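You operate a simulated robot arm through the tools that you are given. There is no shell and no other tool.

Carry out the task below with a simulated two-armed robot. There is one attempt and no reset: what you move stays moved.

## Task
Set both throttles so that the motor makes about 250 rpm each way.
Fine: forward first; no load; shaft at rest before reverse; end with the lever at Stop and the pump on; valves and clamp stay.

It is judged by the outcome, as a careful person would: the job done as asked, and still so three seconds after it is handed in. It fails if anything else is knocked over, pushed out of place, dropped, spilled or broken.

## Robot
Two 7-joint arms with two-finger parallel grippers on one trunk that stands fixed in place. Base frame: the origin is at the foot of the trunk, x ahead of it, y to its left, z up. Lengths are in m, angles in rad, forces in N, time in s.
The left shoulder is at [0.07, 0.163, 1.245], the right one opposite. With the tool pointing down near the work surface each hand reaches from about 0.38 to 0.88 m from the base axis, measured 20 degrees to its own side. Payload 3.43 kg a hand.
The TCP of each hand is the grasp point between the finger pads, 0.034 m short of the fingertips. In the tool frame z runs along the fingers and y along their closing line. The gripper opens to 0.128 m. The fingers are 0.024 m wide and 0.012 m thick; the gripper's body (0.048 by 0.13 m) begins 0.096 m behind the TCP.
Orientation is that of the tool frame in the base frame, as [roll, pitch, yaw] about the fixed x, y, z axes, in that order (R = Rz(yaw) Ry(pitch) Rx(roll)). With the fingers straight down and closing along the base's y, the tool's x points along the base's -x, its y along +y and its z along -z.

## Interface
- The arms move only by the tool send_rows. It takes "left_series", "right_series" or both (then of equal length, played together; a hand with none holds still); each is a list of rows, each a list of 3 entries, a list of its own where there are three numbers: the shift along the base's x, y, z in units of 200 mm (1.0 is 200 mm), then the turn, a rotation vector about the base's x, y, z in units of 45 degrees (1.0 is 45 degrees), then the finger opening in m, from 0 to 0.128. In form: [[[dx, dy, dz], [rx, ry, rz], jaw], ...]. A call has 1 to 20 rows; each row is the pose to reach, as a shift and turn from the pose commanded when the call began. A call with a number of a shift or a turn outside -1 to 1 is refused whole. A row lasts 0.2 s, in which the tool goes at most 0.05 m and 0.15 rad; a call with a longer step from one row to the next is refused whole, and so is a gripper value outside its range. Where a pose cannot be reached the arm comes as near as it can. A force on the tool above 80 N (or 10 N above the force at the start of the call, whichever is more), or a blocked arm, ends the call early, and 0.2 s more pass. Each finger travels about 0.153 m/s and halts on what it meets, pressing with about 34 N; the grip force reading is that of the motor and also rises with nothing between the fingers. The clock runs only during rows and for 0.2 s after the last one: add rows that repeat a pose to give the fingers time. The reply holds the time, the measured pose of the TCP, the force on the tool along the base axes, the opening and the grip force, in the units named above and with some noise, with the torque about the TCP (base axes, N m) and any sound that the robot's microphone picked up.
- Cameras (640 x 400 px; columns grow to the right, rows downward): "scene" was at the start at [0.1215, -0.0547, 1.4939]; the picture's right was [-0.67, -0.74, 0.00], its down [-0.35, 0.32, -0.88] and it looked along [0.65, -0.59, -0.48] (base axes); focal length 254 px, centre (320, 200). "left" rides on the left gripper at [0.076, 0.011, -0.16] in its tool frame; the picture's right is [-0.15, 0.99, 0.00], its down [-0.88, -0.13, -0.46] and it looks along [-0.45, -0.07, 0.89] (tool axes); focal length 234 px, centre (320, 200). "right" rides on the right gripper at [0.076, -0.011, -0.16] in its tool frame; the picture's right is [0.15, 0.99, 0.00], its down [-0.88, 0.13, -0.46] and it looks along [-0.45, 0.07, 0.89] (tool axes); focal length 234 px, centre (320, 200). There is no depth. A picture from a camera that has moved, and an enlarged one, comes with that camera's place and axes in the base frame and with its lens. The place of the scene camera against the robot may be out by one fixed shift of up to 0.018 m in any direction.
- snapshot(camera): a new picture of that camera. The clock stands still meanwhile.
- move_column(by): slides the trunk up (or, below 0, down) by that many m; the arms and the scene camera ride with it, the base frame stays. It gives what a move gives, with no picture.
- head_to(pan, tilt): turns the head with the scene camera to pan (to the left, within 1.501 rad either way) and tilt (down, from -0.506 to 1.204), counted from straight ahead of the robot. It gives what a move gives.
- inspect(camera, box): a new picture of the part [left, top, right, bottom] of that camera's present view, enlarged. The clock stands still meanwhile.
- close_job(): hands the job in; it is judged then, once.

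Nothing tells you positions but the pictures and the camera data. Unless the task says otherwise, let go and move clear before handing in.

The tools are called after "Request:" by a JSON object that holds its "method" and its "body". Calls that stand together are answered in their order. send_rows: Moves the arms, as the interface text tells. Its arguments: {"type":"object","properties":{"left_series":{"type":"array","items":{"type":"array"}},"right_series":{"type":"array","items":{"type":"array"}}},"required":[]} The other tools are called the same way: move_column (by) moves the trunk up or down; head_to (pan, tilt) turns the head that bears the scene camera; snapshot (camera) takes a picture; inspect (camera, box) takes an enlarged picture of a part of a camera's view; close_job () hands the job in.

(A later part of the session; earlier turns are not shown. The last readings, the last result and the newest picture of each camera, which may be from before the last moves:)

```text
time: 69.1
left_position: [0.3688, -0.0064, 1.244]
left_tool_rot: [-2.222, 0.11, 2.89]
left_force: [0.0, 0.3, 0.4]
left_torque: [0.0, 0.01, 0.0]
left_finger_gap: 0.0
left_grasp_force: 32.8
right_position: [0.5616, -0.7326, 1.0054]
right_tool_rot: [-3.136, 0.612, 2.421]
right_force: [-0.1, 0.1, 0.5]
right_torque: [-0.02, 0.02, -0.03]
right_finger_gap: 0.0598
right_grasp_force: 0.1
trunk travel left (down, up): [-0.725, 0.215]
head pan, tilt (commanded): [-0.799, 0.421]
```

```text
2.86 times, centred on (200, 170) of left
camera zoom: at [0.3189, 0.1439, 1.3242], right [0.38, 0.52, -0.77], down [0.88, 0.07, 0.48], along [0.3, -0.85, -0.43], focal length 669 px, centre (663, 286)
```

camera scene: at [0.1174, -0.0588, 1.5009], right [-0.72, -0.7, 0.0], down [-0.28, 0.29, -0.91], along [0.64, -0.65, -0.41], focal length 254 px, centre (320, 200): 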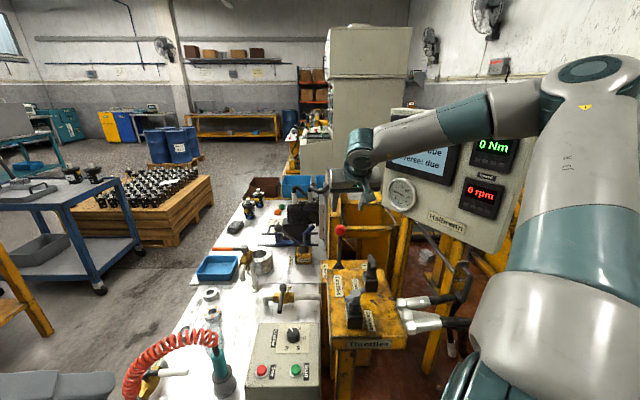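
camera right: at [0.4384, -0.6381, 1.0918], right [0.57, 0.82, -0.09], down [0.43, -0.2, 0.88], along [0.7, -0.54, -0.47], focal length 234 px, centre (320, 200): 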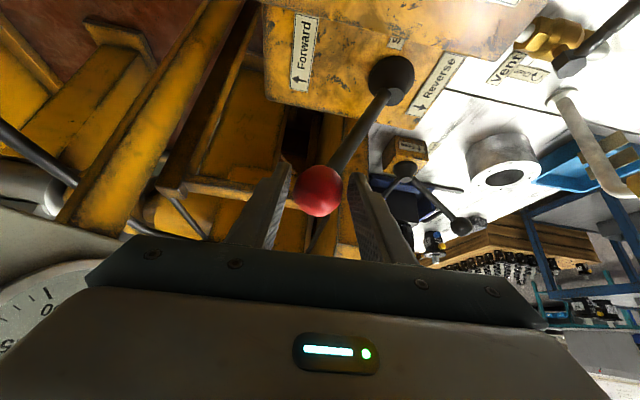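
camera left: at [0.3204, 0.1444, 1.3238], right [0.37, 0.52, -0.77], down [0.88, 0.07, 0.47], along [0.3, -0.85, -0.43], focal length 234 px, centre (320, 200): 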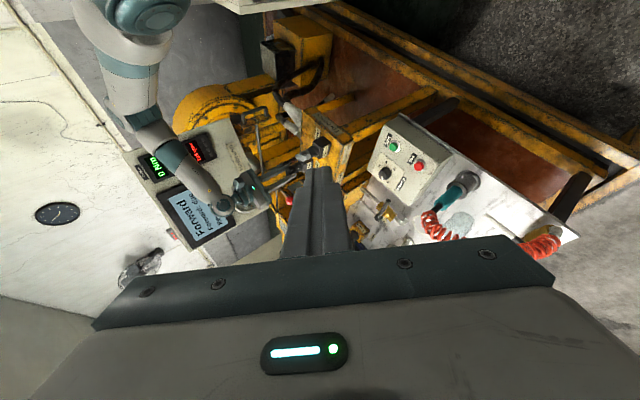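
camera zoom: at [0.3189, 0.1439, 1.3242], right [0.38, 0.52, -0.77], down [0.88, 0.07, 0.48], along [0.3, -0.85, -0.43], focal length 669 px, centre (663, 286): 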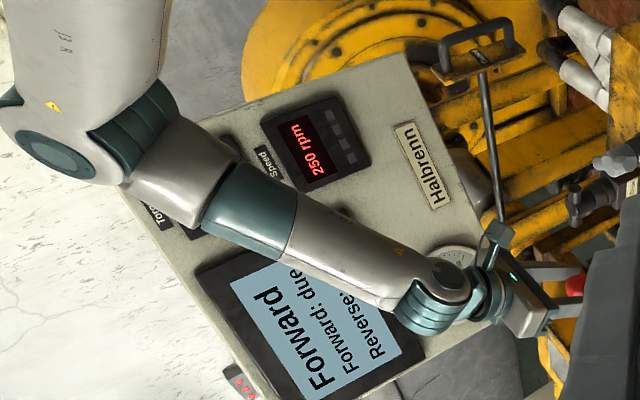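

More than 20 s at 250 rpm leaves the status "due", so that line evidently concerns the later loaded test, not this no-load setting. I'll return the lever to Stop and wait for the shaft to come to rest.

Request:
{"method": "send_rows", "body": {"right_series": [[[0, 0, 0], [0, 0, 0], 0.05], [[0.042, 0.039, 0.02], [0, 0, 0], 0.05], [[0.085, 0.079, 0.037], [0, 0, 0], 0.05], [[0.127, 0.118, 0.049], [0, 0, 0], 0.05], [[0.169, 0.157, 0.057], [0, 0, 0], 0.05], [[0.211, 0.197, 0.063], [0, 0, 0], 0.05], [[0.255, 0.238, 0.066], [0, 0, 0], 0.05], [[0.255, 0.238, 0.066], [0, 0, 0], 0.05], [[0.255, 0.238, 0.066], [0, 0, 0], 0.06], [[0.255, 0.238, 0.066], [0, 0, 0], 0.06], [[0.255, 0.238, 0.066], [0, 0, 0], 0.06], [[0.255, 0.238, 0.066], [0, 0, 0], 0.06], [[0.255, 0.238, 0.066], [0, 0, 0], 0.06], [[0.255, 0.238, 0.066], [0, 0, 0], 0.06], [[0.255, 0.238, 0.066], [0, 0, 0], 0.06], [[0.255, 0.238, 0.066], [0, 0, 0], 0.06], [[0.255, 0.238, 0.066], [0, 0, 0], 0.06], [[0.255, 0.238, 0.066], [0, 0, 0], 0.06], [[0.255, 0.238, 0.066], [0, 0, 0], 0.06], [[0.255, 0.238, 0.066], [0, 0, 0], 0.06]]}}

Request:
{"method": "inspect", "body": {"camera": "left", "box": [120, 100, 280, 240]}}

Request:
{"method": "inspect", "body": {"camera": "scene", "box": [310, 170, 420, 290]}}

Request:
{"method": "snapshot", "body": {"camera": "right"}}

```text
time: 73.3
left_position: [0.3687, -0.0062, 1.2437]
left_tool_rot: [-2.222, 0.11, 2.889]
left_force: [-0.3, -0.1, -0.3]
left_torque: [-0.01, -0.03, 0.03]
left_finger_gap: 0.0
left_grasp_force: 33.0
right_position: [0.6117, -0.6839, 1.0192]
right_tool_rot: [-3.136, 0.612, 2.42]
right_force: [-0.4, 0.6, -0.1]
right_torque: [0.02, -0.01, -0.01]
right_finger_gap: 0.0601
right_grasp_force: 0.1
trunk travel left (down, up): [-0.725, 0.215]
head pan, tilt (commanded): [-0.799, 0.421]
```

```text
2.86 times, centred on (200, 170) of left
camera zoom: at [0.3189, 0.1439, 1.3242], right [0.38, 0.52, -0.77], down [0.88, 0.07, 0.48], along [0.3, -0.85, -0.43], focal length 669 px, centre (663, 286)
```

zoom: 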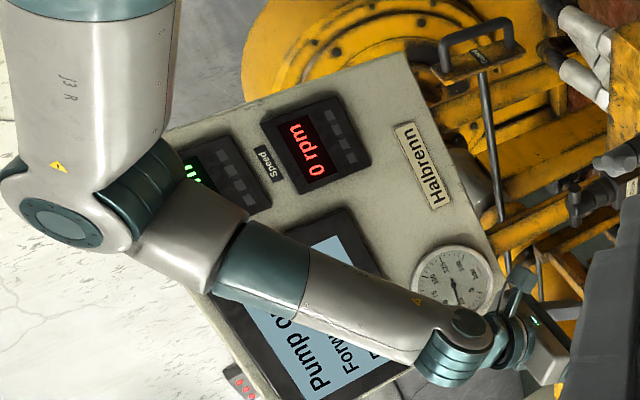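

```text
3.33 times, centred on (365, 230) of scene
camera zoom: at [0.1186, -0.0595, 1.5008], right [-0.72, -0.7, 0.0], down [-0.28, 0.29, -0.91], along [0.64, -0.65, -0.41], focal length 847 px, centre (170, 100)
```

zoom: 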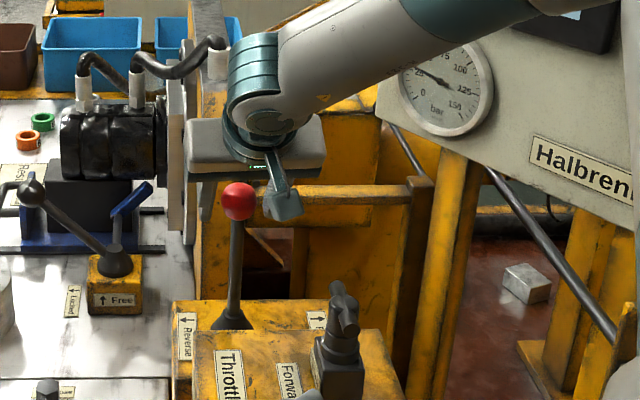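

```text
taken
camera right: at [0.4891, -0.5915, 1.105], right [0.57, 0.82, -0.09], down [0.43, -0.2, 0.88], along [0.7, -0.54, -0.47], focal length 234 px, centre (320, 200)
```

right: 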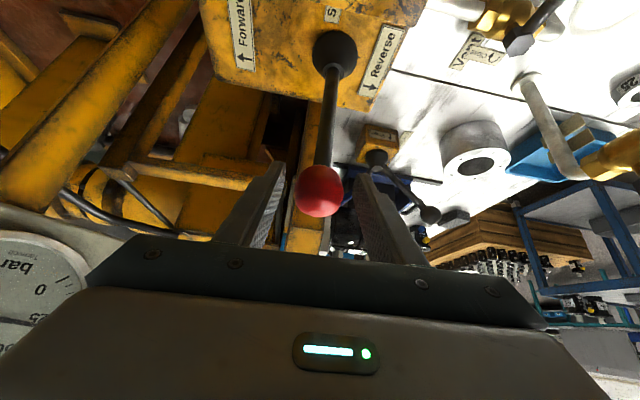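

Shaft at rest: 0 rpm, "Pump on", lever upright. After a short extra pause I'll push the lever the other way to Reverse.

Request:
{"method": "send_rows", "body": {"right_series": [[[0, 0, 0], [0, 0, 0], 0.06], [[0, 0, 0], [0, 0, 0], 0.06], [[0, 0, 0], [0, 0, 0], 0.06], [[0, 0, 0], [0, 0, 0], 0.05], [[0.045, 0.04, -0.002], [0, 0, 0], 0.05], [[0.089, 0.08, -0.008], [0, 0, 0], 0.05], [[0.133, 0.119, -0.018], [0, 0, 0], 0.05], [[0.177, 0.159, -0.033], [0, 0, 0], 0.05], [[0.221, 0.198, -0.05], [0, 0, 0], 0.05], [[0.265, 0.238, -0.067], [0, 0, 0], 0.05], [[0.265, 0.238, -0.067], [0, 0, 0], 0.05]]}}

Request:
{"method": "inspect", "body": {"camera": "left", "box": [120, 100, 280, 240]}}

Request:
{"method": "inspect", "body": {"camera": "scene", "box": [290, 170, 400, 290]}}

Request:
{"method": "snapshot", "body": {"camera": "right"}}

```text
time: 75.7
left_position: [0.3683, -0.0067, 1.2444]
left_tool_rot: [-2.223, 0.112, 2.889]
left_force: [-0.8, 1.0, 0.9]
left_torque: [0.02, 0.03, -0.01]
left_finger_gap: 0.0001
left_grasp_force: 33.3
right_position: [0.6645, -0.6363, 1.0045]
right_tool_rot: [-3.134, 0.614, 2.418]
right_force: [-0.1, 0.7, 0.3]
right_torque: [0.03, 0.0, 0.01]
right_finger_gap: 0.05
right_grasp_force: 0.1
trunk travel left (down, up): [-0.725, 0.215]
head pan, tilt (commanded): [-0.799, 0.421]
```

```text
2.86 times, centred on (200, 170) of left
camera zoom: at [0.3186, 0.1437, 1.3244], right [0.38, 0.52, -0.76], down [0.88, 0.07, 0.48], along [0.3, -0.85, -0.43], focal length 669 px, centre (663, 286)
```

zoom: 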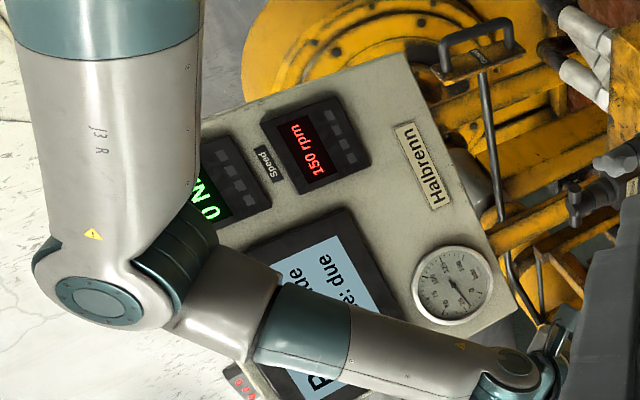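

```text
3.33 times, centred on (345, 230) of scene
camera zoom: at [0.1182, -0.0598, 1.5008], right [-0.72, -0.7, 0.0], down [-0.28, 0.29, -0.91], along [0.64, -0.65, -0.41], focal length 847 px, centre (237, 100)
```

zoom: 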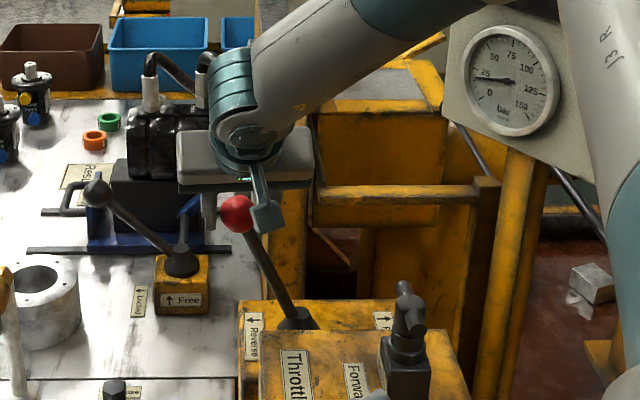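

```text
taken
camera right: at [0.5419, -0.5425, 1.0913], right [0.57, 0.82, -0.09], down [0.43, -0.2, 0.88], along [0.7, -0.54, -0.47], focal length 234 px, centre (320, 200)
```

right: 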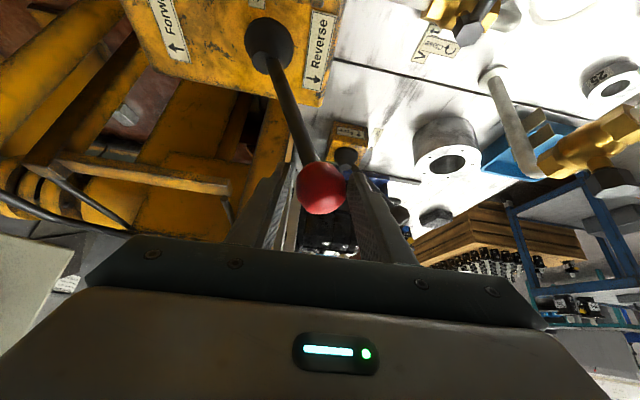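

Reverse is engaged and the speed is climbing (150 so far). I'll wait a moment and read speed and status in more detail.

Request:
{"method": "send_rows", "body": {"right_series": [[[0, 0, 0], [0, 0, 0], 0.06], [[0, 0, 0], [0, 0, 0], 0.07], [[0, 0, 0], [0, 0, 0], 0.07], [[0, 0, 0], [0, 0, 0], 0.07], [[0, 0, 0], [0, 0, 0], 0.07], [[0, 0, 0], [0, 0, 0], 0.07]]}}

Request:
{"method": "inspect", "body": {"camera": "left", "box": [170, 110, 250, 200]}}

Request:
{"method": "snapshot", "body": {"camera": "right"}}

```text
time: 77.1
left_position: [0.3675, -0.0055, 1.2451]
left_tool_rot: [-2.223, 0.112, 2.888]
left_force: [-0.1, 0.8, -0.2]
left_torque: [0.01, 0.02, 0.01]
left_finger_gap: 0.0
left_grasp_force: 33.1
right_position: [0.6648, -0.6348, 1.0052]
right_tool_rot: [-3.137, 0.613, 2.421]
right_force: [0.1, 0.7, 0.6]
right_torque: [0.0, 0.0, 0.02]
right_finger_gap: 0.0702
right_grasp_force: 0.1
trunk travel left (down, up): [-0.725, 0.215]
head pan, tilt (commanded): [-0.799, 0.421]
```

```text
4.44 times, centred on (210, 155) of left
camera zoom: at [0.319, 0.144, 1.3242], right [0.38, 0.52, -0.77], down [0.88, 0.07, 0.48], along [0.3, -0.85, -0.43], focal length 1041 px, centre (809, 400)
```

zoom: 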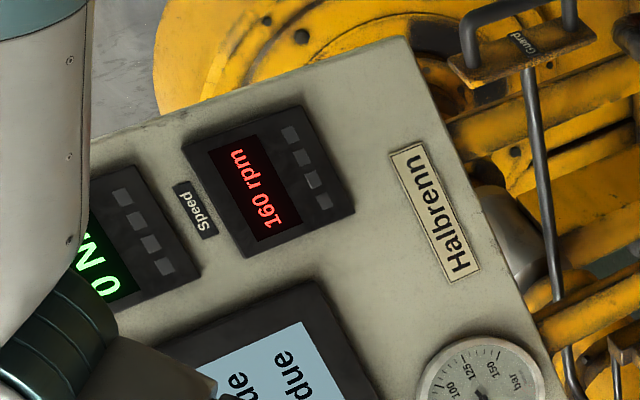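

```text
taken
camera right: at [0.542, -0.5425, 1.0913], right [0.57, 0.82, -0.09], down [0.43, -0.2, 0.88], along [0.7, -0.54, -0.47], focal length 234 px, centre (320, 200)
```

right: 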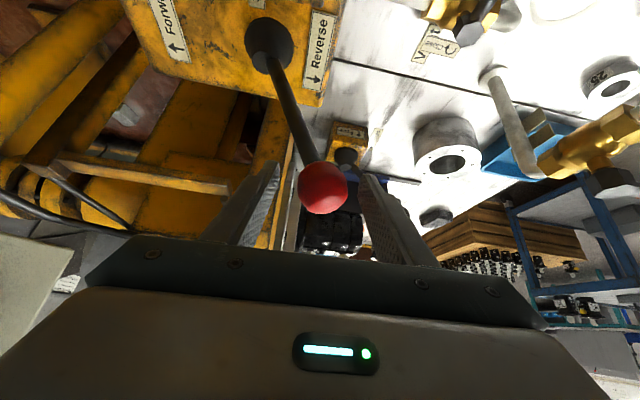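

Reverse settles at about 160 rpm, so it too needs opening, likely by about 60°. I'll withdraw from the knob and carry the hand, turning upright, to above the grey Reverse throttle.

Request:
{"method": "send_rows", "body": {"right_series": [[[-0.054, 0.0475, 0.102], [0, 0, 0], 0.07], [[-0.108, 0.095, 0.205], [0, 0, 0], 0.07], [[-0.162, 0.1425, 0.307], [0, 0, 0], 0.07], [[-0.216, 0.19, 0.409], [0, 0, 0], 0.07], [[-0.27, 0.2375, 0.512], [0, 0, 0], 0.07], [[-0.324, 0.285, 0.614], [0, 0, 0], 0.07]]}}

Request:
{"method": "send_rows", "body": {"right_series": [[[-0.08, 0.037, 0.05], [0.061, 0.027, -0.091], 0.07], [[-0.17, 0.073, 0.1], [0.123, 0.053, -0.182], 0.07], [[-0.25, 0.11, 0.12], [0.184, 0.08, -0.273], 0.07], [[-0.33, 0.147, 0.14], [0.245, 0.106, -0.363], 0.07], [[-0.42, 0.183, 0.15], [0.307, 0.133, -0.454], 0.07], [[-0.5, 0.22, 0.15], [0.368, 0.159, -0.545], 0.07]]}}

Request:
{"method": "send_rows", "body": {"right_series": [[[-0.08, 0.037, 0], [0.061, 0.027, -0.091], 0.07], [[-0.17, 0.073, 0], [0.123, 0.053, -0.182], 0.07], [[-0.25, 0.11, 0], [0.184, 0.08, -0.273], 0.07], [[-0.33, 0.147, 0], [0.245, 0.106, -0.363], 0.07], [[-0.42, 0.183, -0.02], [0.307, 0.133, -0.454], 0.07], [[-0.505, 0.22, -0.04], [0.368, 0.159, -0.545], 0.07], [[-0.505, 0.22, -0.04], [0.368, 0.159, -0.545], 0.07]]}}

Request:
{"method": "snapshot", "body": {"camera": "right"}}

Request:
{"method": "snapshot", "body": {"camera": "scene"}}

Request:
{"method": "snapshot", "body": {"camera": "left"}}

```text
time: 78.5
left_position: [0.3682, -0.0061, 1.2438]
left_tool_rot: [-2.223, 0.113, 2.889]
left_force: [-0.1, 0.3, 0.3]
left_torque: [-0.03, -0.01, -0.01]
left_finger_gap: 0.0
left_grasp_force: 32.6
right_position: [0.6016, -0.5795, 1.1286]
right_tool_rot: [-3.135, 0.614, 2.42]
right_force: [-0.1, -0.2, -0.4]
right_torque: [-0.03, -0.01, 0.01]
right_finger_gap: 0.07
right_grasp_force: 0.0
trunk travel left (down, up): [-0.725, 0.215]
head pan, tilt (commanded): [-0.799, 0.421]
```

```text
time: 79.9
left_position: [0.3681, -0.0073, 1.2437]
left_tool_rot: [-2.223, 0.11, 2.889]
left_force: [-0.5, -0.1, -0.1]
left_torque: [0.02, 0.01, 0.03]
left_finger_gap: 0.0002
left_grasp_force: 32.7
right_position: [0.4991, -0.5351, 1.1566]
right_tool_rot: [3.074, 0.306, 1.956]
right_force: [0.2, -0.8, -0.6]
right_torque: [-0.01, -0.03, 0.02]
right_finger_gap: 0.0698
right_grasp_force: 0.1
trunk travel left (down, up): [-0.725, 0.215]
head pan, tilt (commanded): [-0.799, 0.421]
```

```text
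time: 81.5
left_position: [0.3682, -0.0058, 1.2442]
left_tool_rot: [-2.222, 0.111, 2.889]
left_force: [0.1, 0.1, -0.2]
left_torque: [0.0, -0.01, 0.05]
left_finger_gap: 0.0
left_grasp_force: 33.1
right_position: [0.3989, -0.4889, 1.1519]
right_tool_rot: [-3.133, 0.003, 1.537]
right_force: [-1.2, -0.1, -0.6]
right_torque: [-0.02, 0.03, 0.0]
right_finger_gap: 0.0698
right_grasp_force: 0.0
trunk travel left (down, up): [-0.725, 0.215]
head pan, tilt (commanded): [-0.799, 0.421]
```

```text
taken
camera right: at [0.3915, -0.4142, 1.3089], right [0.99, 0.11, -0.01], down [0.1, -0.88, 0.46], along [0.04, -0.45, -0.89], focal length 234 px, centre (320, 200)
```

right: 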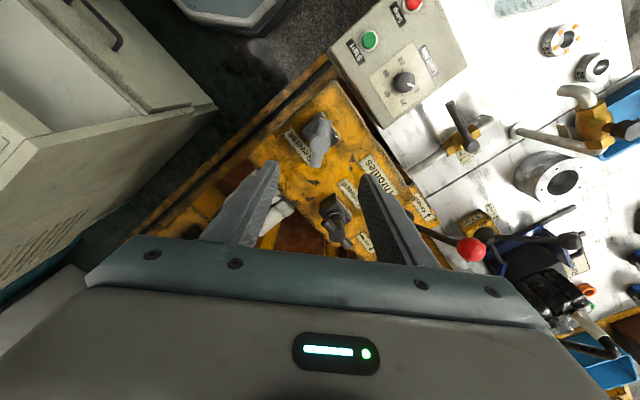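

```text
taken
camera scene: at [0.1189, -0.0592, 1.5008], right [-0.72, -0.7, 0.0], down [-0.29, 0.29, -0.91], along [0.64, -0.65, -0.41], focal length 254 px, centre (320, 200)
```

scene: 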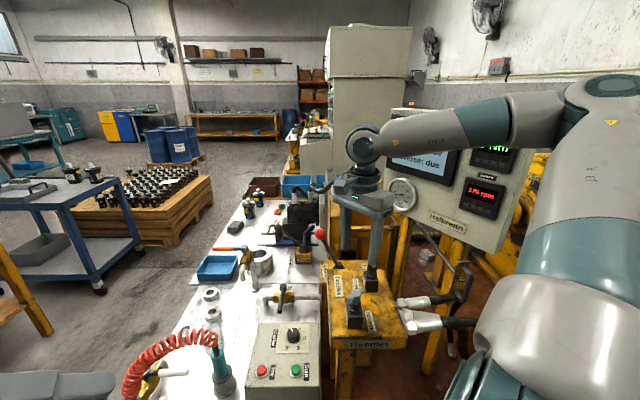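

```text
taken
camera left: at [0.3192, 0.1443, 1.3241], right [0.38, 0.52, -0.77], down [0.88, 0.07, 0.48], along [0.3, -0.85, -0.43], focal length 234 px, centre (320, 200)
```

left: 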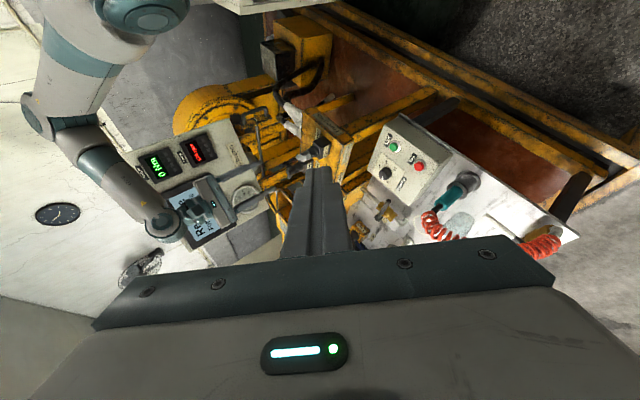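

The hand is upright above the Reverse throttle, the lever is staying at Reverse, and both cameras show the speed. I'll enlarge the handle and read the panel.

Request:
{"method": "inspect", "body": {"camera": "right", "box": [270, 90, 370, 190]}}

Request:
{"method": "inspect", "body": {"camera": "scene", "box": [390, 120, 540, 250]}}

Request:
{"method": "inspect", "body": {"camera": "left", "box": [260, 90, 360, 190]}}

Request:
{"method": "inspect", "body": {"camera": "scene", "box": [320, 240, 410, 350]}}

```text
4.00 times, centred on (320, 140) of right
camera zoom: at [0.3915, -0.4142, 1.3089], right [0.99, 0.11, -0.01], down [0.1, -0.88, 0.46], along [0.04, -0.45, -0.89], focal length 937 px, centre (320, 440)
```

zoom: 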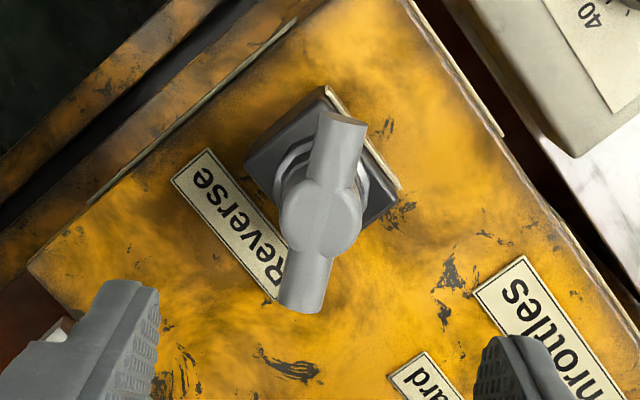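

```text
3.08 times, centred on (465, 185) of scene
camera zoom: at [0.1189, -0.0592, 1.5008], right [-0.72, -0.7, 0.0], down [-0.29, 0.29, -0.91], along [0.64, -0.65, -0.41], focal length 782 px, centre (-126, 246)
```

zoom: 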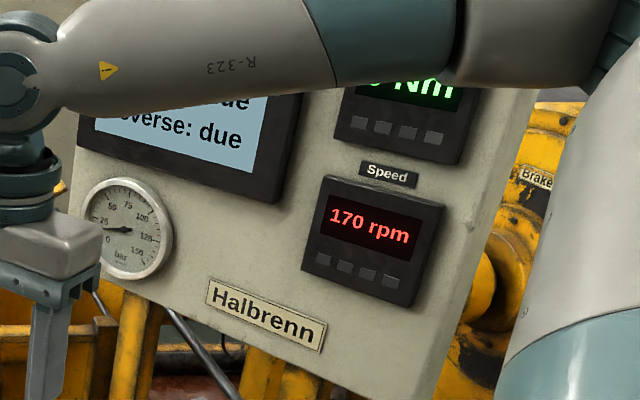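

```text
4.00 times, centred on (310, 140) of left
camera zoom: at [0.3192, 0.1443, 1.3241], right [0.38, 0.52, -0.77], down [0.88, 0.07, 0.48], along [0.3, -0.85, -0.43], focal length 937 px, centre (360, 440)
```

zoom: 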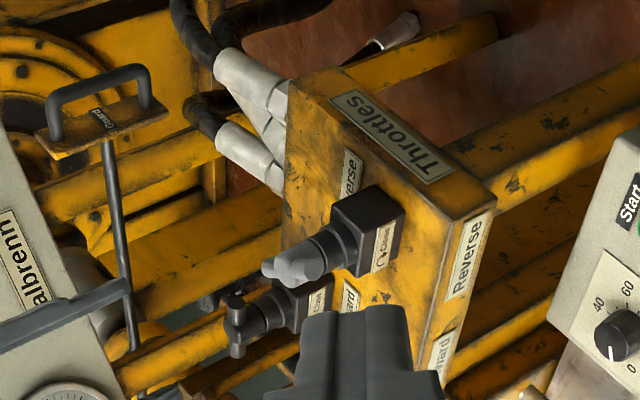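

```text
3.64 times, centred on (365, 295) of scene
camera zoom: at [0.1189, -0.0592, 1.5008], right [-0.72, -0.7, 0.0], down [-0.29, 0.29, -0.91], along [0.64, -0.65, -0.41], focal length 924 px, centre (156, -146)
```

zoom: 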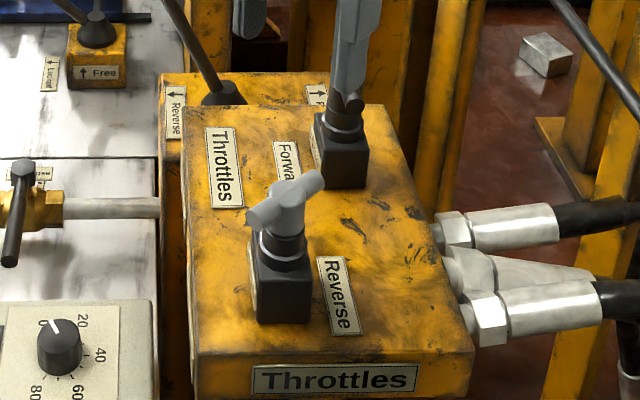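

The Reverse hub lies directly under the grasp point (≈0.3985, -0.489, 0.996) with the bar square to the fingers; speed now 170 rpm. I'll lower the fingers astride it and close.

Request:
{"method": "send_rows", "body": {"right_series": [[[0, 0, 0], [0, 0, 0], 0.05], [[0, -0.002, -0.1], [0, 0, 0], 0.05], [[0, -0.004, -0.2], [0, 0, 0], 0.05], [[0, -0.004, -0.3], [0, 0, 0], 0.05], [[0, -0.004, -0.4], [0, 0, 0], 0.05], [[0, -0.004, -0.5], [0, 0, 0], 0.05], [[0, -0.004, -0.6], [0, 0, 0], 0.05], [[0, -0.004, -0.7], [0, 0, 0], 0.05], [[0, -0.004, -0.7], [0, 0, 0], 0.05]]}}

Request:
{"method": "snapshot", "body": {"camera": "right"}}

Request:
{"method": "inspect", "body": {"camera": "scene", "box": [310, 200, 420, 320]}}

Request:
{"method": "snapshot", "body": {"camera": "left"}}

```text
time: 83.5
left_position: [0.3689, -0.006, 1.2441]
left_tool_rot: [-2.222, 0.113, 2.888]
left_force: [-0.4, -0.4, 0.7]
left_torque: [-0.02, 0.0, 0.0]
left_finger_gap: 0.0
left_grasp_force: 33.0
right_position: [0.3969, -0.4925, 1.0122]
right_tool_rot: [-3.136, 0.0, 1.535]
right_force: [0.2, 0.4, 0.6]
right_torque: [0.01, 0.02, 0.02]
right_finger_gap: 0.05
right_grasp_force: 0.1
trunk travel left (down, up): [-0.725, 0.215]
head pan, tilt (commanded): [-0.799, 0.421]
```

```text
taken
camera right: at [0.3895, -0.4161, 1.1703], right [0.99, 0.11, -0.01], down [0.1, -0.88, 0.46], along [0.05, -0.46, -0.89], focal length 234 px, centre (320, 200)
```

right: 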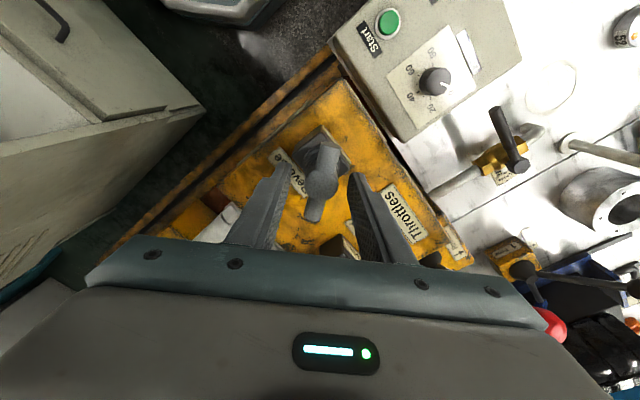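

```text
3.33 times, centred on (365, 260) of scene
camera zoom: at [0.1183, -0.0592, 1.5009], right [-0.72, -0.7, 0.0], down [-0.28, 0.29, -0.91], along [0.64, -0.65, -0.41], focal length 847 px, centre (170, 0)
```

zoom: 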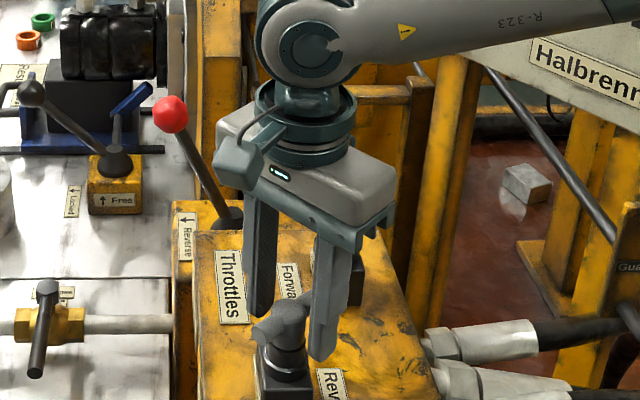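

```text
taken
camera left: at [0.3186, 0.1442, 1.3243], right [0.38, 0.52, -0.77], down [0.88, 0.07, 0.48], along [0.3, -0.85, -0.43], focal length 234 px, centre (320, 200)
```

left: 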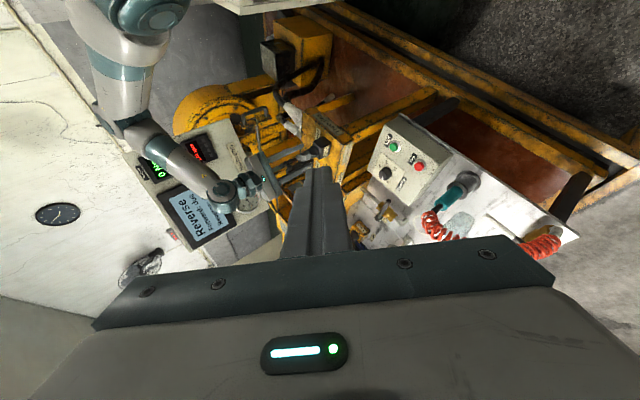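

The Reverse hub sits centred between the fingers. I'll close on it.

Request:
{"method": "send_rows", "body": {"right_series": [[[0, 0, 0], [0, 0, 0], 0.035], [[0, 0, 0], [0, 0, 0], 0.025], [[0, 0, 0], [0, 0, 0], 0.015], [[0, 0, 0], [0, 0, 0], 0.01], [[0, 0, 0], [0, 0, 0], 0.01]]}}

Request:
{"method": "inspect", "body": {"camera": "left", "box": [140, 110, 240, 230]}}

Request:
{"method": "snapshot", "body": {"camera": "right"}}

```text
time: 84.7
left_position: [0.3689, -0.0062, 1.2444]
left_tool_rot: [-2.223, 0.113, 2.89]
left_force: [-0.2, 0.9, 0.4]
left_torque: [0.03, -0.01, -0.03]
left_finger_gap: 0.0001
left_grasp_force: 32.6
right_position: [0.398, -0.4926, 1.0113]
right_tool_rot: [-3.134, 0.0, 1.535]
right_force: [2.1, 0.3, -3.7]
right_torque: [-0.08, -1.18, -0.02]
right_finger_gap: 0.0275
right_grasp_force: 44.6
trunk travel left (down, up): [-0.725, 0.215]
head pan, tilt (commanded): [-0.799, 0.421]
```

```text
3.33 times, centred on (190, 170) of left
camera zoom: at [0.3193, 0.1437, 1.3241], right [0.38, 0.52, -0.77], down [0.88, 0.07, 0.48], along [0.3, -0.85, -0.43], focal length 781 px, centre (753, 300)
```

zoom: 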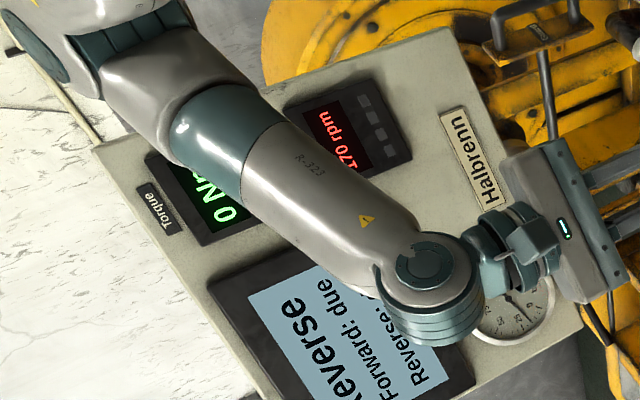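

```text
taken
camera right: at [0.3902, -0.4166, 1.1701], right [0.99, 0.11, -0.01], down [0.1, -0.88, 0.46], along [0.05, -0.45, -0.89], focal length 234 px, centre (320, 200)
```

right: 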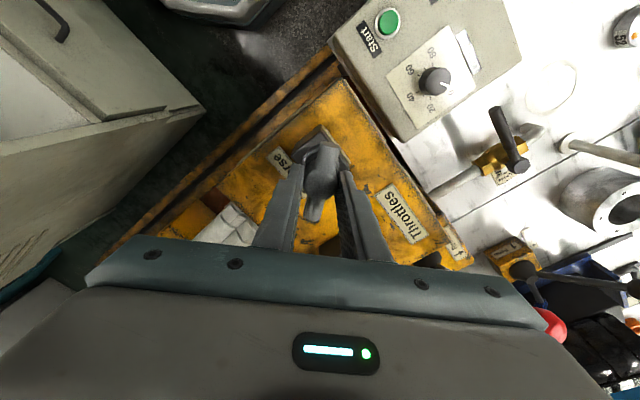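

Gripped at 27.5 mm, reverse reading 170 rpm. I'll open it by 35° counter-clockwise, then hold and read.

Request:
{"method": "send_rows", "body": {"right_series": [[[0, 0, 0], [0, 0, 0.1], 0.01], [[0, 0, 0], [0, 0, 0.21], 0.01], [[0, 0, 0], [0, 0, 0.32], 0.01], [[0, 0, 0], [0, 0, 0.435], 0.01], [[0, 0, 0], [0, 0, 0.55], 0.01], [[0, 0, 0], [0, 0, 0.665], 0.01], [[0, 0, 0], [0, 0, 0.778], 0.01], [[0, 0, 0], [0, 0, 0.778], 0.01], [[0, 0, 0], [0, 0, 0.778], 0.01], [[0, 0, 0], [0, 0, 0.778], 0.01], [[0, 0, 0], [0, 0, 0.778], 0.01], [[0, 0, 0], [0, 0, 0.778], 0.01]]}}

Request:
{"method": "inspect", "body": {"camera": "left", "box": [140, 100, 240, 230]}}

Request:
{"method": "snapshot", "body": {"camera": "right"}}

Request:
{"method": "inspect", "body": {"camera": "scene", "box": [310, 200, 420, 320]}}

```text
time: 87.3
left_position: [0.3682, -0.0057, 1.2444]
left_tool_rot: [-2.223, 0.112, 2.89]
left_force: [-0.6, 0.6, -0.6]
left_torque: [-0.05, 0.02, 0.02]
left_finger_gap: 0.0
left_grasp_force: 33.2
right_position: [0.3987, -0.4917, 1.0129]
right_tool_rot: [-3.138, 0.004, 2.147]
right_force: [9.6, -6.7, 21.7]
right_torque: [0.27, -1.11, 0.0]
right_finger_gap: 0.0275
right_grasp_force: 44.7
trunk travel left (down, up): [-0.725, 0.215]
head pan, tilt (commanded): [-0.799, 0.421]
```

```text
3.08 times, centred on (190, 165) of left
camera zoom: at [0.3187, 0.1448, 1.3243], right [0.38, 0.52, -0.77], down [0.88, 0.07, 0.48], along [0.3, -0.85, -0.43], focal length 720 px, centre (720, 308)
```

zoom: 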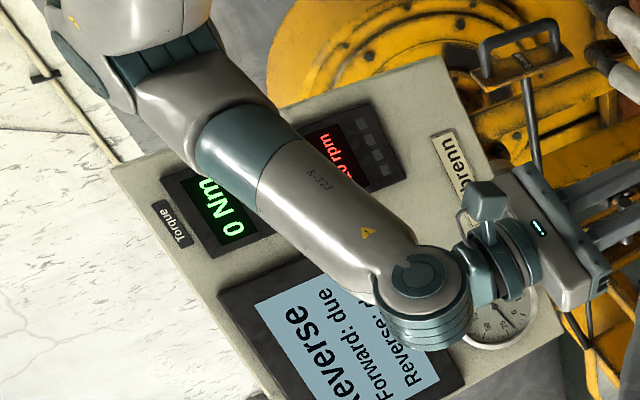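

```text
taken
camera right: at [0.3488, -0.4339, 1.1698], right [0.75, 0.66, -0.01], down [0.59, -0.66, 0.46], along [0.3, -0.35, -0.89], focal length 234 px, centre (320, 200)
```

right: 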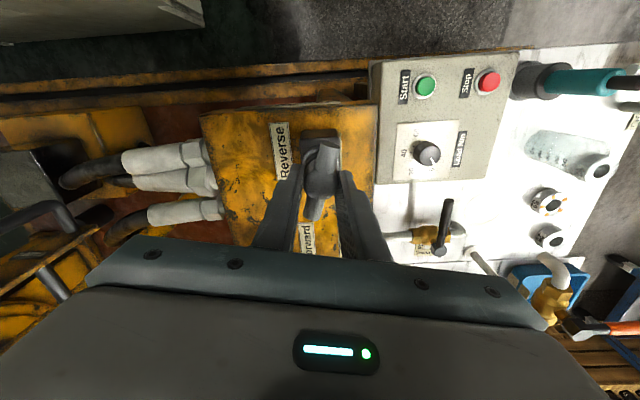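

```text
3.33 times, centred on (365, 260) of scene
camera zoom: at [0.1184, -0.0586, 1.501], right [-0.72, -0.7, 0.0], down [-0.28, 0.29, -0.91], along [0.64, -0.65, -0.41], focal length 847 px, centre (170, 0)
```

zoom: 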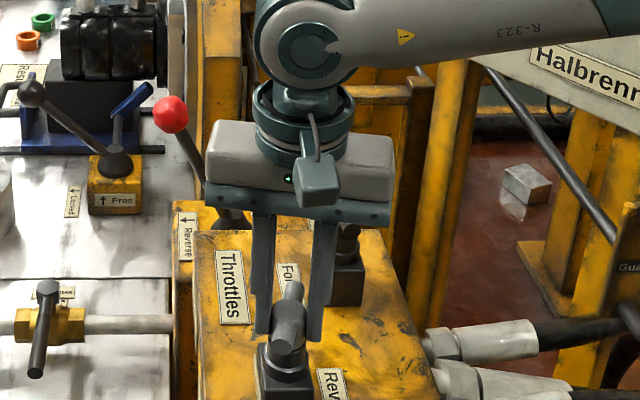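

The digits are partly behind the forearm again. I'll lower the left camera by 0.09 m to uncover them; the right hand holds still.

Request:
{"method": "send_rows", "body": {"left_series": [[[0, 0.02, -0.1], [0, 0, 0], 0.0], [[0, 0.04, -0.2], [0, 0, 0], 0.0], [[0, 0.06, -0.3], [0, 0, 0], 0.0], [[0, 0.08, -0.4], [0, 0, 0], 0.0], [[0, 0.1, -0.45], [0, 0, 0], 0.0], [[0, 0.1, -0.45], [0, 0, 0], 0.0]]}}

Request:
{"method": "snapshot", "body": {"camera": "left"}}

Request:
{"method": "inspect", "body": {"camera": "left", "box": [120, 80, 240, 200]}}

```text
time: 88.7
left_position: [0.3678, 0.0135, 1.1576]
left_tool_rot: [-2.222, 0.114, 2.888]
left_force: [-1.0, -0.1, 1.2]
left_torque: [-0.02, 0.01, -0.02]
left_finger_gap: 0.0
left_grasp_force: 33.3
right_position: [0.3993, -0.4913, 1.0116]
right_tool_rot: [-3.137, 0.002, 2.148]
right_force: [13.2, -10.1, 26.4]
right_torque: [0.03, -1.17, -0.01]
right_finger_gap: 0.0273
right_grasp_force: 45.0
trunk travel left (down, up): [-0.725, 0.215]
head pan, tilt (commanded): [-0.799, 0.421]
```

```text
taken
camera left: at [0.3193, 0.1647, 1.237], right [0.38, 0.52, -0.77], down [0.88, 0.07, 0.48], along [0.3, -0.85, -0.43], focal length 234 px, centre (320, 200)
```

left: 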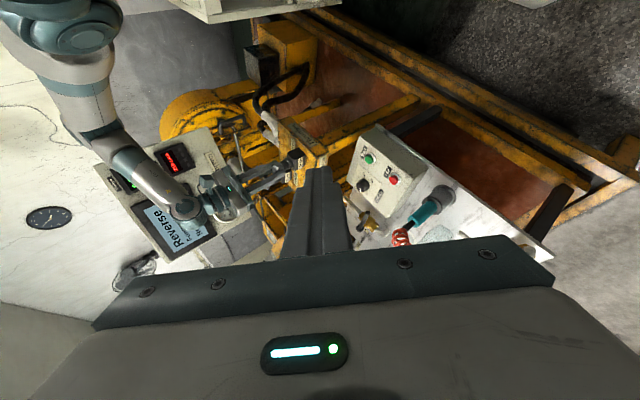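

```text
3.33 times, centred on (180, 140) of left
camera zoom: at [0.3193, 0.1647, 1.237], right [0.38, 0.52, -0.77], down [0.88, 0.07, 0.48], along [0.3, -0.85, -0.43], focal length 781 px, centre (787, 400)
```

zoom: 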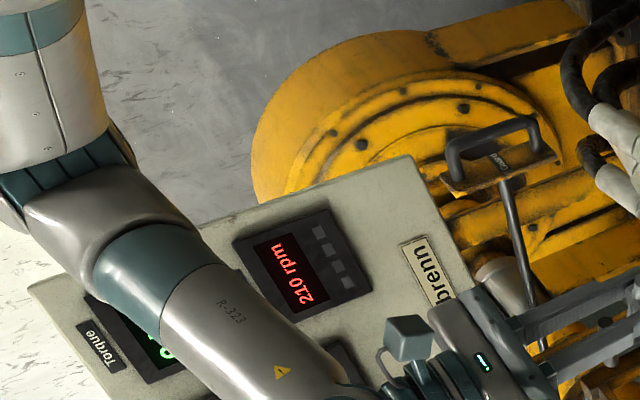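

Clear view now: 210 rpm in reverse after 35°. I'll turn another 22°, easing the hand slightly to relieve the side load, and read again.

Request:
{"method": "send_rows", "body": {"right_series": [[[0.004, -0.003, 0.004], [0, 0, 0.1], 0.01], [[0.004, -0.003, 0.006], [0, 0, 0.2], 0.01], [[0.004, -0.003, 0.006], [0, 0, 0.3], 0.01], [[0.004, -0.003, 0.006], [0, 0, 0.4], 0.01], [[0.004, -0.003, 0.006], [0, 0, 0.489], 0.01], [[0.004, -0.003, 0.006], [0, 0, 0.489], 0.01], [[0.004, -0.003, 0.006], [0, 0, 0.489], 0.01], [[0.004, -0.003, 0.006], [0, 0, 0.489], 0.01], [[0.004, -0.003, 0.006], [0, 0, 0.489], 0.01], [[0.004, -0.003, 0.006], [0, 0, 0.489], 0.01]]}}

Request:
{"method": "inspect", "body": {"camera": "left", "box": [120, 80, 240, 200]}}

Request:
{"method": "snapshot", "body": {"camera": "right"}}

```text
time: 90.9
left_position: [0.3691, 0.0159, 1.1562]
left_tool_rot: [-2.223, 0.11, 2.891]
left_force: [-0.1, -0.1, -0.2]
left_torque: [0.02, -0.01, -0.01]
left_finger_gap: 0.0002
left_grasp_force: 33.1
right_position: [0.4008, -0.491, 1.0099]
right_tool_rot: [-3.134, 0.0, 2.53]
right_force: [9.0, 11.8, -4.9]
right_torque: [1.07, -1.03, -0.03]
right_finger_gap: 0.0274
right_grasp_force: 44.7
trunk travel left (down, up): [-0.725, 0.215]
head pan, tilt (commanded): [-0.799, 0.421]
```

```text
3.33 times, centred on (180, 140) of left
camera zoom: at [0.3209, 0.1653, 1.2364], right [0.37, 0.52, -0.77], down [0.88, 0.07, 0.47], along [0.3, -0.85, -0.43], focal length 781 px, centre (787, 400)
```

zoom: 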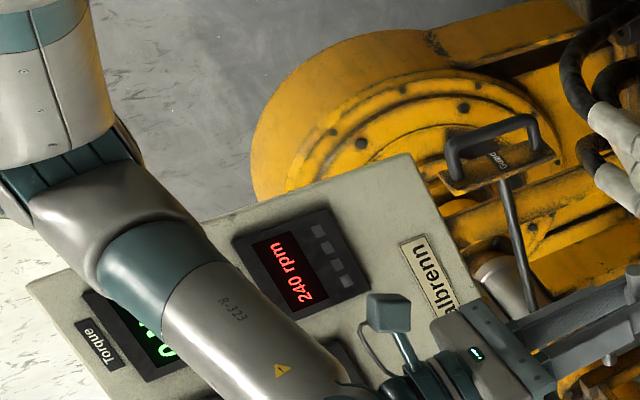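

```text
taken
camera right: at [0.3319, -0.4567, 1.17], right [0.45, 0.89, -0.01], down [0.8, -0.4, 0.45], along [0.4, -0.21, -0.89], focal length 234 px, centre (320, 200)
```

right: 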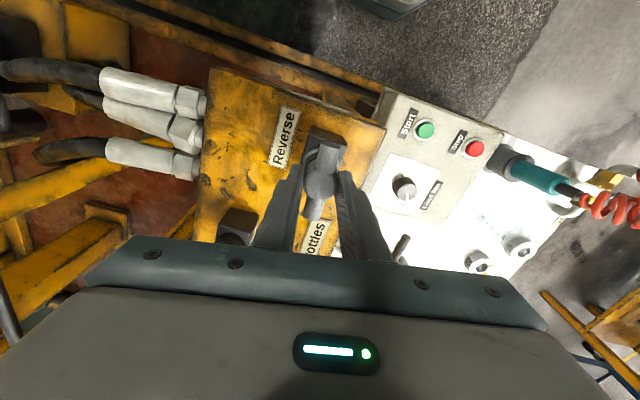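

Reverse reads 240 at 57°. I'll nudge 5° more and read.

Request:
{"method": "send_rows", "body": {"right_series": [[[0, 0, 0], [0, 0, 0.055], 0.01], [[0, 0, 0], [0, 0, 0.111], 0.01], [[0, 0, 0], [0, 0, 0.111], 0.01], [[0, 0, 0], [0, 0, 0.111], 0.01], [[0, 0, 0], [0, 0, 0.111], 0.01], [[0, 0, 0], [0, 0, 0.111], 0.01], [[0, 0, 0], [0, 0, 0.111], 0.01], [[0, 0, 0], [0, 0, 0.111], 0.01], [[0, 0, 0], [0, 0, 0.111], 0.01]]}}

Request:
{"method": "inspect", "body": {"camera": "left", "box": [120, 80, 240, 200]}}

```text
time: 92.9
left_position: [0.3694, 0.0149, 1.1565]
left_tool_rot: [-2.221, 0.112, 2.887]
left_force: [0.1, 0.3, 0.5]
left_torque: [0.0, -0.01, 0.0]
left_finger_gap: 0.0002
left_grasp_force: 33.0
right_position: [0.402, -0.4905, 1.0106]
right_tool_rot: [-3.134, -0.002, 2.618]
right_force: [-1.2, 25.8, -24.9]
right_torque: [1.36, -0.63, -0.06]
right_finger_gap: 0.0275
right_grasp_force: 44.8
trunk travel left (down, up): [-0.725, 0.215]
head pan, tilt (commanded): [-0.799, 0.421]
```

```text
3.33 times, centred on (180, 140) of left
camera zoom: at [0.3207, 0.1656, 1.2364], right [0.37, 0.52, -0.77], down [0.88, 0.07, 0.47], along [0.3, -0.85, -0.43], focal length 781 px, centre (787, 400)
```

zoom: 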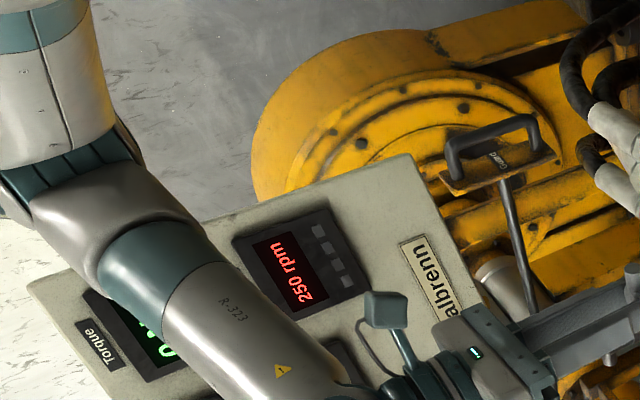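

Reverse reads 250 rpm. I'll add about 1.5° to sit mid-band, relax the side load a little, and hold to confirm.

Request:
{"method": "send_rows", "body": {"right_series": [[[0, 0.003, -0.003], [0, 0, 0.033], 0.01], [[0, 0.005, -0.005], [0, 0, 0.033], 0.01], [[0, 0.005, -0.005], [0, 0, 0.033], 0.01], [[0, 0.005, -0.005], [0, 0, 0.033], 0.01], [[0, 0.005, -0.005], [0, 0, 0.033], 0.01], [[0, 0.005, -0.005], [0, 0, 0.033], 0.01], [[0, 0.005, -0.005], [0, 0, 0.033], 0.01], [[0, 0.005, -0.005], [0, 0, 0.033], 0.01]]}}

Request:
{"method": "inspect", "body": {"camera": "left", "box": [120, 80, 240, 200]}}

```text
time: 94.7
left_position: [0.3694, 0.0155, 1.1566]
left_tool_rot: [-2.221, 0.111, 2.89]
left_force: [0.1, -0.2, -0.5]
left_torque: [0.0, 0.01, -0.05]
left_finger_gap: 0.0
left_grasp_force: 32.5
right_position: [0.4002, -0.4916, 1.0108]
right_tool_rot: [-3.133, 0.001, 2.643]
right_force: [-4.5, 18.0, -14.9]
right_torque: [1.39, -0.17, -0.06]
right_finger_gap: 0.0278
right_grasp_force: 45.3
trunk travel left (down, up): [-0.725, 0.215]
head pan, tilt (commanded): [-0.799, 0.421]
```

```text
3.33 times, centred on (180, 140) of left
camera zoom: at [0.3198, 0.1649, 1.2369], right [0.38, 0.52, -0.77], down [0.88, 0.07, 0.48], along [0.3, -0.85, -0.43], focal length 781 px, centre (787, 400)
```

zoom: 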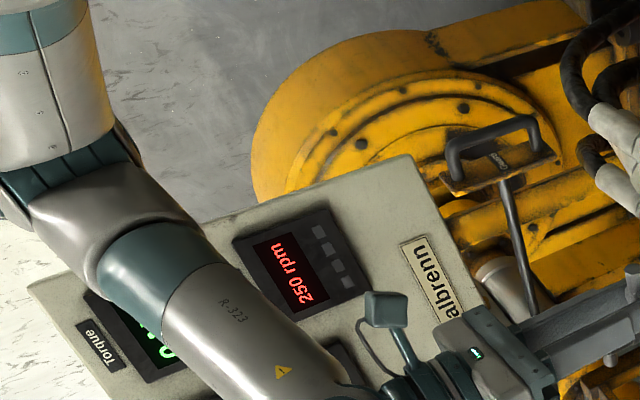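

Steady 250 rpm in reverse. I'll release the handle, lift straight up, and re-read with the throttle untouched.

Request:
{"method": "send_rows", "body": {"right_series": [[[0, 0, 0], [0, 0, 0], 0.03], [[0, 0, 0], [0, 0, 0], 0.045], [[0, 0, 0], [0, 0, 0], 0.055], [[0, 0, 0], [0, 0, 0], 0.055], [[0, 0, 0.1], [0, 0, 0], 0.055], [[0, 0, 0.25], [0, 0, 0], 0.055], [[0, 0, 0.4], [0, 0, 0], 0.055], [[0, 0, 0.6], [0, 0, 0], 0.06], [[0, 0, 0.75], [0, 0, 0], 0.07], [[0, 0, 0.75], [0, 0, 0], 0.07], [[0, 0, 0.75], [0, 0, 0], 0.07]]}}

Request:
{"method": "snapshot", "body": {"camera": "scene"}}

Request:
{"method": "inspect", "body": {"camera": "left", "box": [100, 80, 260, 240]}}

Request:
{"method": "snapshot", "body": {"camera": "right"}}

```text
time: 97.1
left_position: [0.3689, 0.0132, 1.156]
left_tool_rot: [-2.221, 0.112, 2.889]
left_force: [-0.3, 0.3, -0.2]
left_torque: [0.01, 0.05, 0.0]
left_finger_gap: 0.0002
left_grasp_force: 32.7
right_position: [0.4021, -0.4923, 1.1628]
right_tool_rot: [-3.135, 0.002, 2.645]
right_force: [-0.3, 0.1, -0.7]
right_torque: [0.01, -0.03, -0.04]
right_finger_gap: 0.0697
right_grasp_force: 0.1
trunk travel left (down, up): [-0.725, 0.215]
head pan, tilt (commanded): [-0.799, 0.421]
```

```text
taken
camera scene: at [0.1184, -0.0593, 1.5008], right [-0.72, -0.7, 0.0], down [-0.28, 0.29, -0.91], along [0.64, -0.65, -0.41], focal length 254 px, centre (320, 200)
```

scene: 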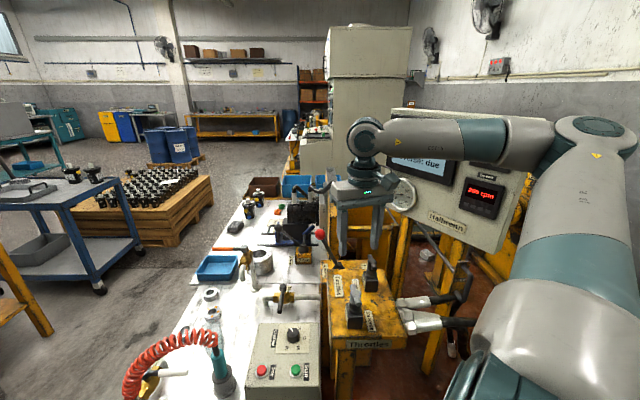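

```text
2.50 times, centred on (180, 160) of left
camera zoom: at [0.3193, 0.1641, 1.2372], right [0.38, 0.52, -0.77], down [0.88, 0.07, 0.48], along [0.3, -0.85, -0.43], focal length 585 px, centre (670, 300)
```

zoom: 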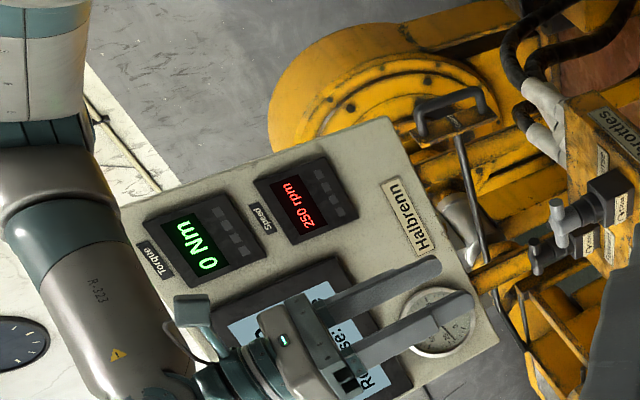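

```text
taken
camera right: at [0.3292, -0.4651, 1.3213], right [0.34, 0.94, -0.01], down [0.84, -0.3, 0.46], along [0.43, -0.16, -0.89], focal length 234 px, centre (320, 200)
```

right: 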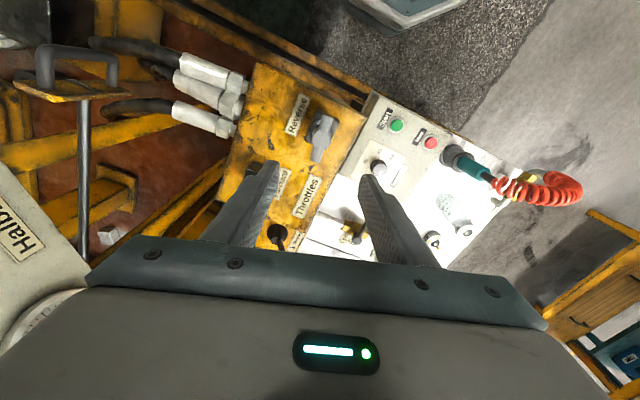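

Reverse holds 250 rpm hands-off and no load. Now back to the lever: I'll move the hand, tilting again, to just short of the knob at its Reverse position.

Request:
{"method": "send_rows", "body": {"right_series": [[[0.11, -0.05, 0.02], [-0.056, -0.08, -0.035], 0.07], [[0.24, -0.11, 0.04], [-0.111, -0.16, -0.069], 0.07], [[0.37, -0.165, 0.05], [-0.167, -0.24, -0.104], 0.07], [[0.5, -0.22, 0.05], [-0.223, -0.32, -0.139], 0.07], [[0.63, -0.275, 0.02], [-0.278, -0.399, -0.173], 0.07], [[0.76, -0.33, -0.04], [-0.334, -0.479, -0.208], 0.07], [[0.88, -0.385, -0.1], [-0.389, -0.559, -0.242], 0.07], [[0.9975, -0.436, -0.171], [-0.445, -0.639, -0.277], 0.07], [[0.9975, -0.436, -0.171], [-0.445, -0.639, -0.277], 0.07]]}}

Request:
{"method": "snapshot", "body": {"camera": "right"}}

Request:
{"method": "inspect", "body": {"camera": "scene", "box": [290, 170, 400, 290]}}

Request:
{"method": "inspect", "body": {"camera": "left", "box": [100, 80, 260, 240]}}

```text
time: 99.1
left_position: [0.3682, 0.0134, 1.1579]
left_tool_rot: [-2.222, 0.114, 2.888]
left_force: [0.6, -0.8, 0.1]
left_torque: [0.02, -0.02, -0.01]
left_finger_gap: 0.0001
left_grasp_force: 33.6
right_position: [0.5971, -0.5801, 1.1262]
right_tool_rot: [-3.137, 0.614, 2.419]
right_force: [0.2, -1.0, 0.0]
right_torque: [0.01, -0.02, 0.01]
right_finger_gap: 0.0699
right_grasp_force: 0.1
trunk travel left (down, up): [-0.725, 0.215]
head pan, tilt (commanded): [-0.799, 0.421]
```

```text
taken
camera right: at [0.4747, -0.4865, 1.2122], right [0.57, 0.82, -0.09], down [0.43, -0.2, 0.88], along [0.7, -0.54, -0.47], focal length 234 px, centre (320, 200)
```

right: 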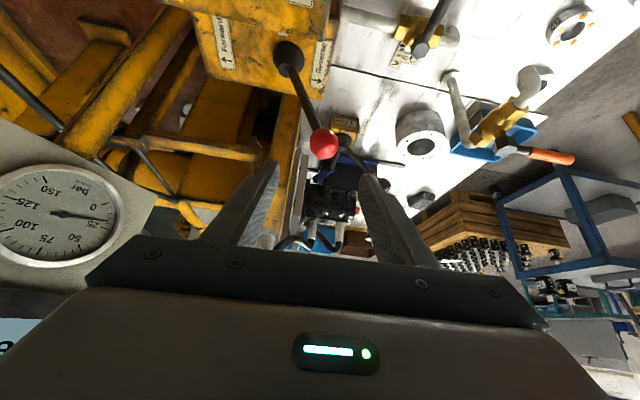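

```text
3.33 times, centred on (345, 230) of scene
camera zoom: at [0.1178, -0.0595, 1.5009], right [-0.72, -0.7, 0.0], down [-0.28, 0.29, -0.91], along [0.64, -0.65, -0.41], focal length 847 px, centre (237, 100)
```

zoom: 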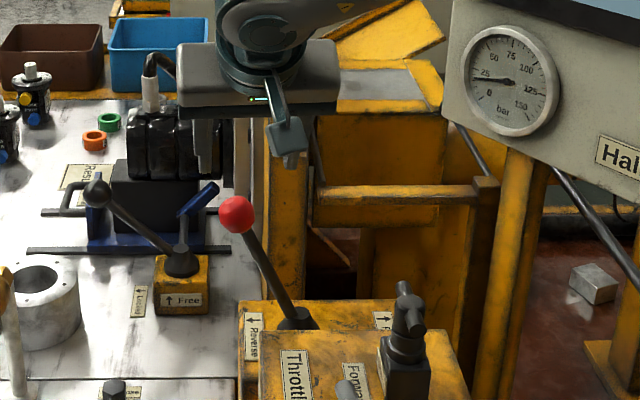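

```text
2.50 times, centred on (180, 160) of left
camera zoom: at [0.3188, 0.1639, 1.2373], right [0.38, 0.52, -0.77], down [0.88, 0.07, 0.48], along [0.3, -0.85, -0.43], focal length 585 px, centre (670, 300)
```

zoom: 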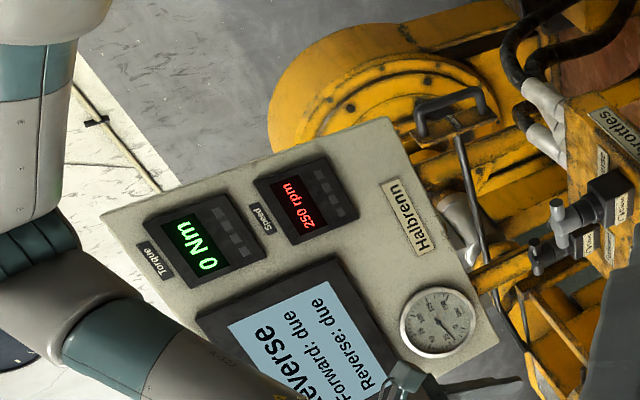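

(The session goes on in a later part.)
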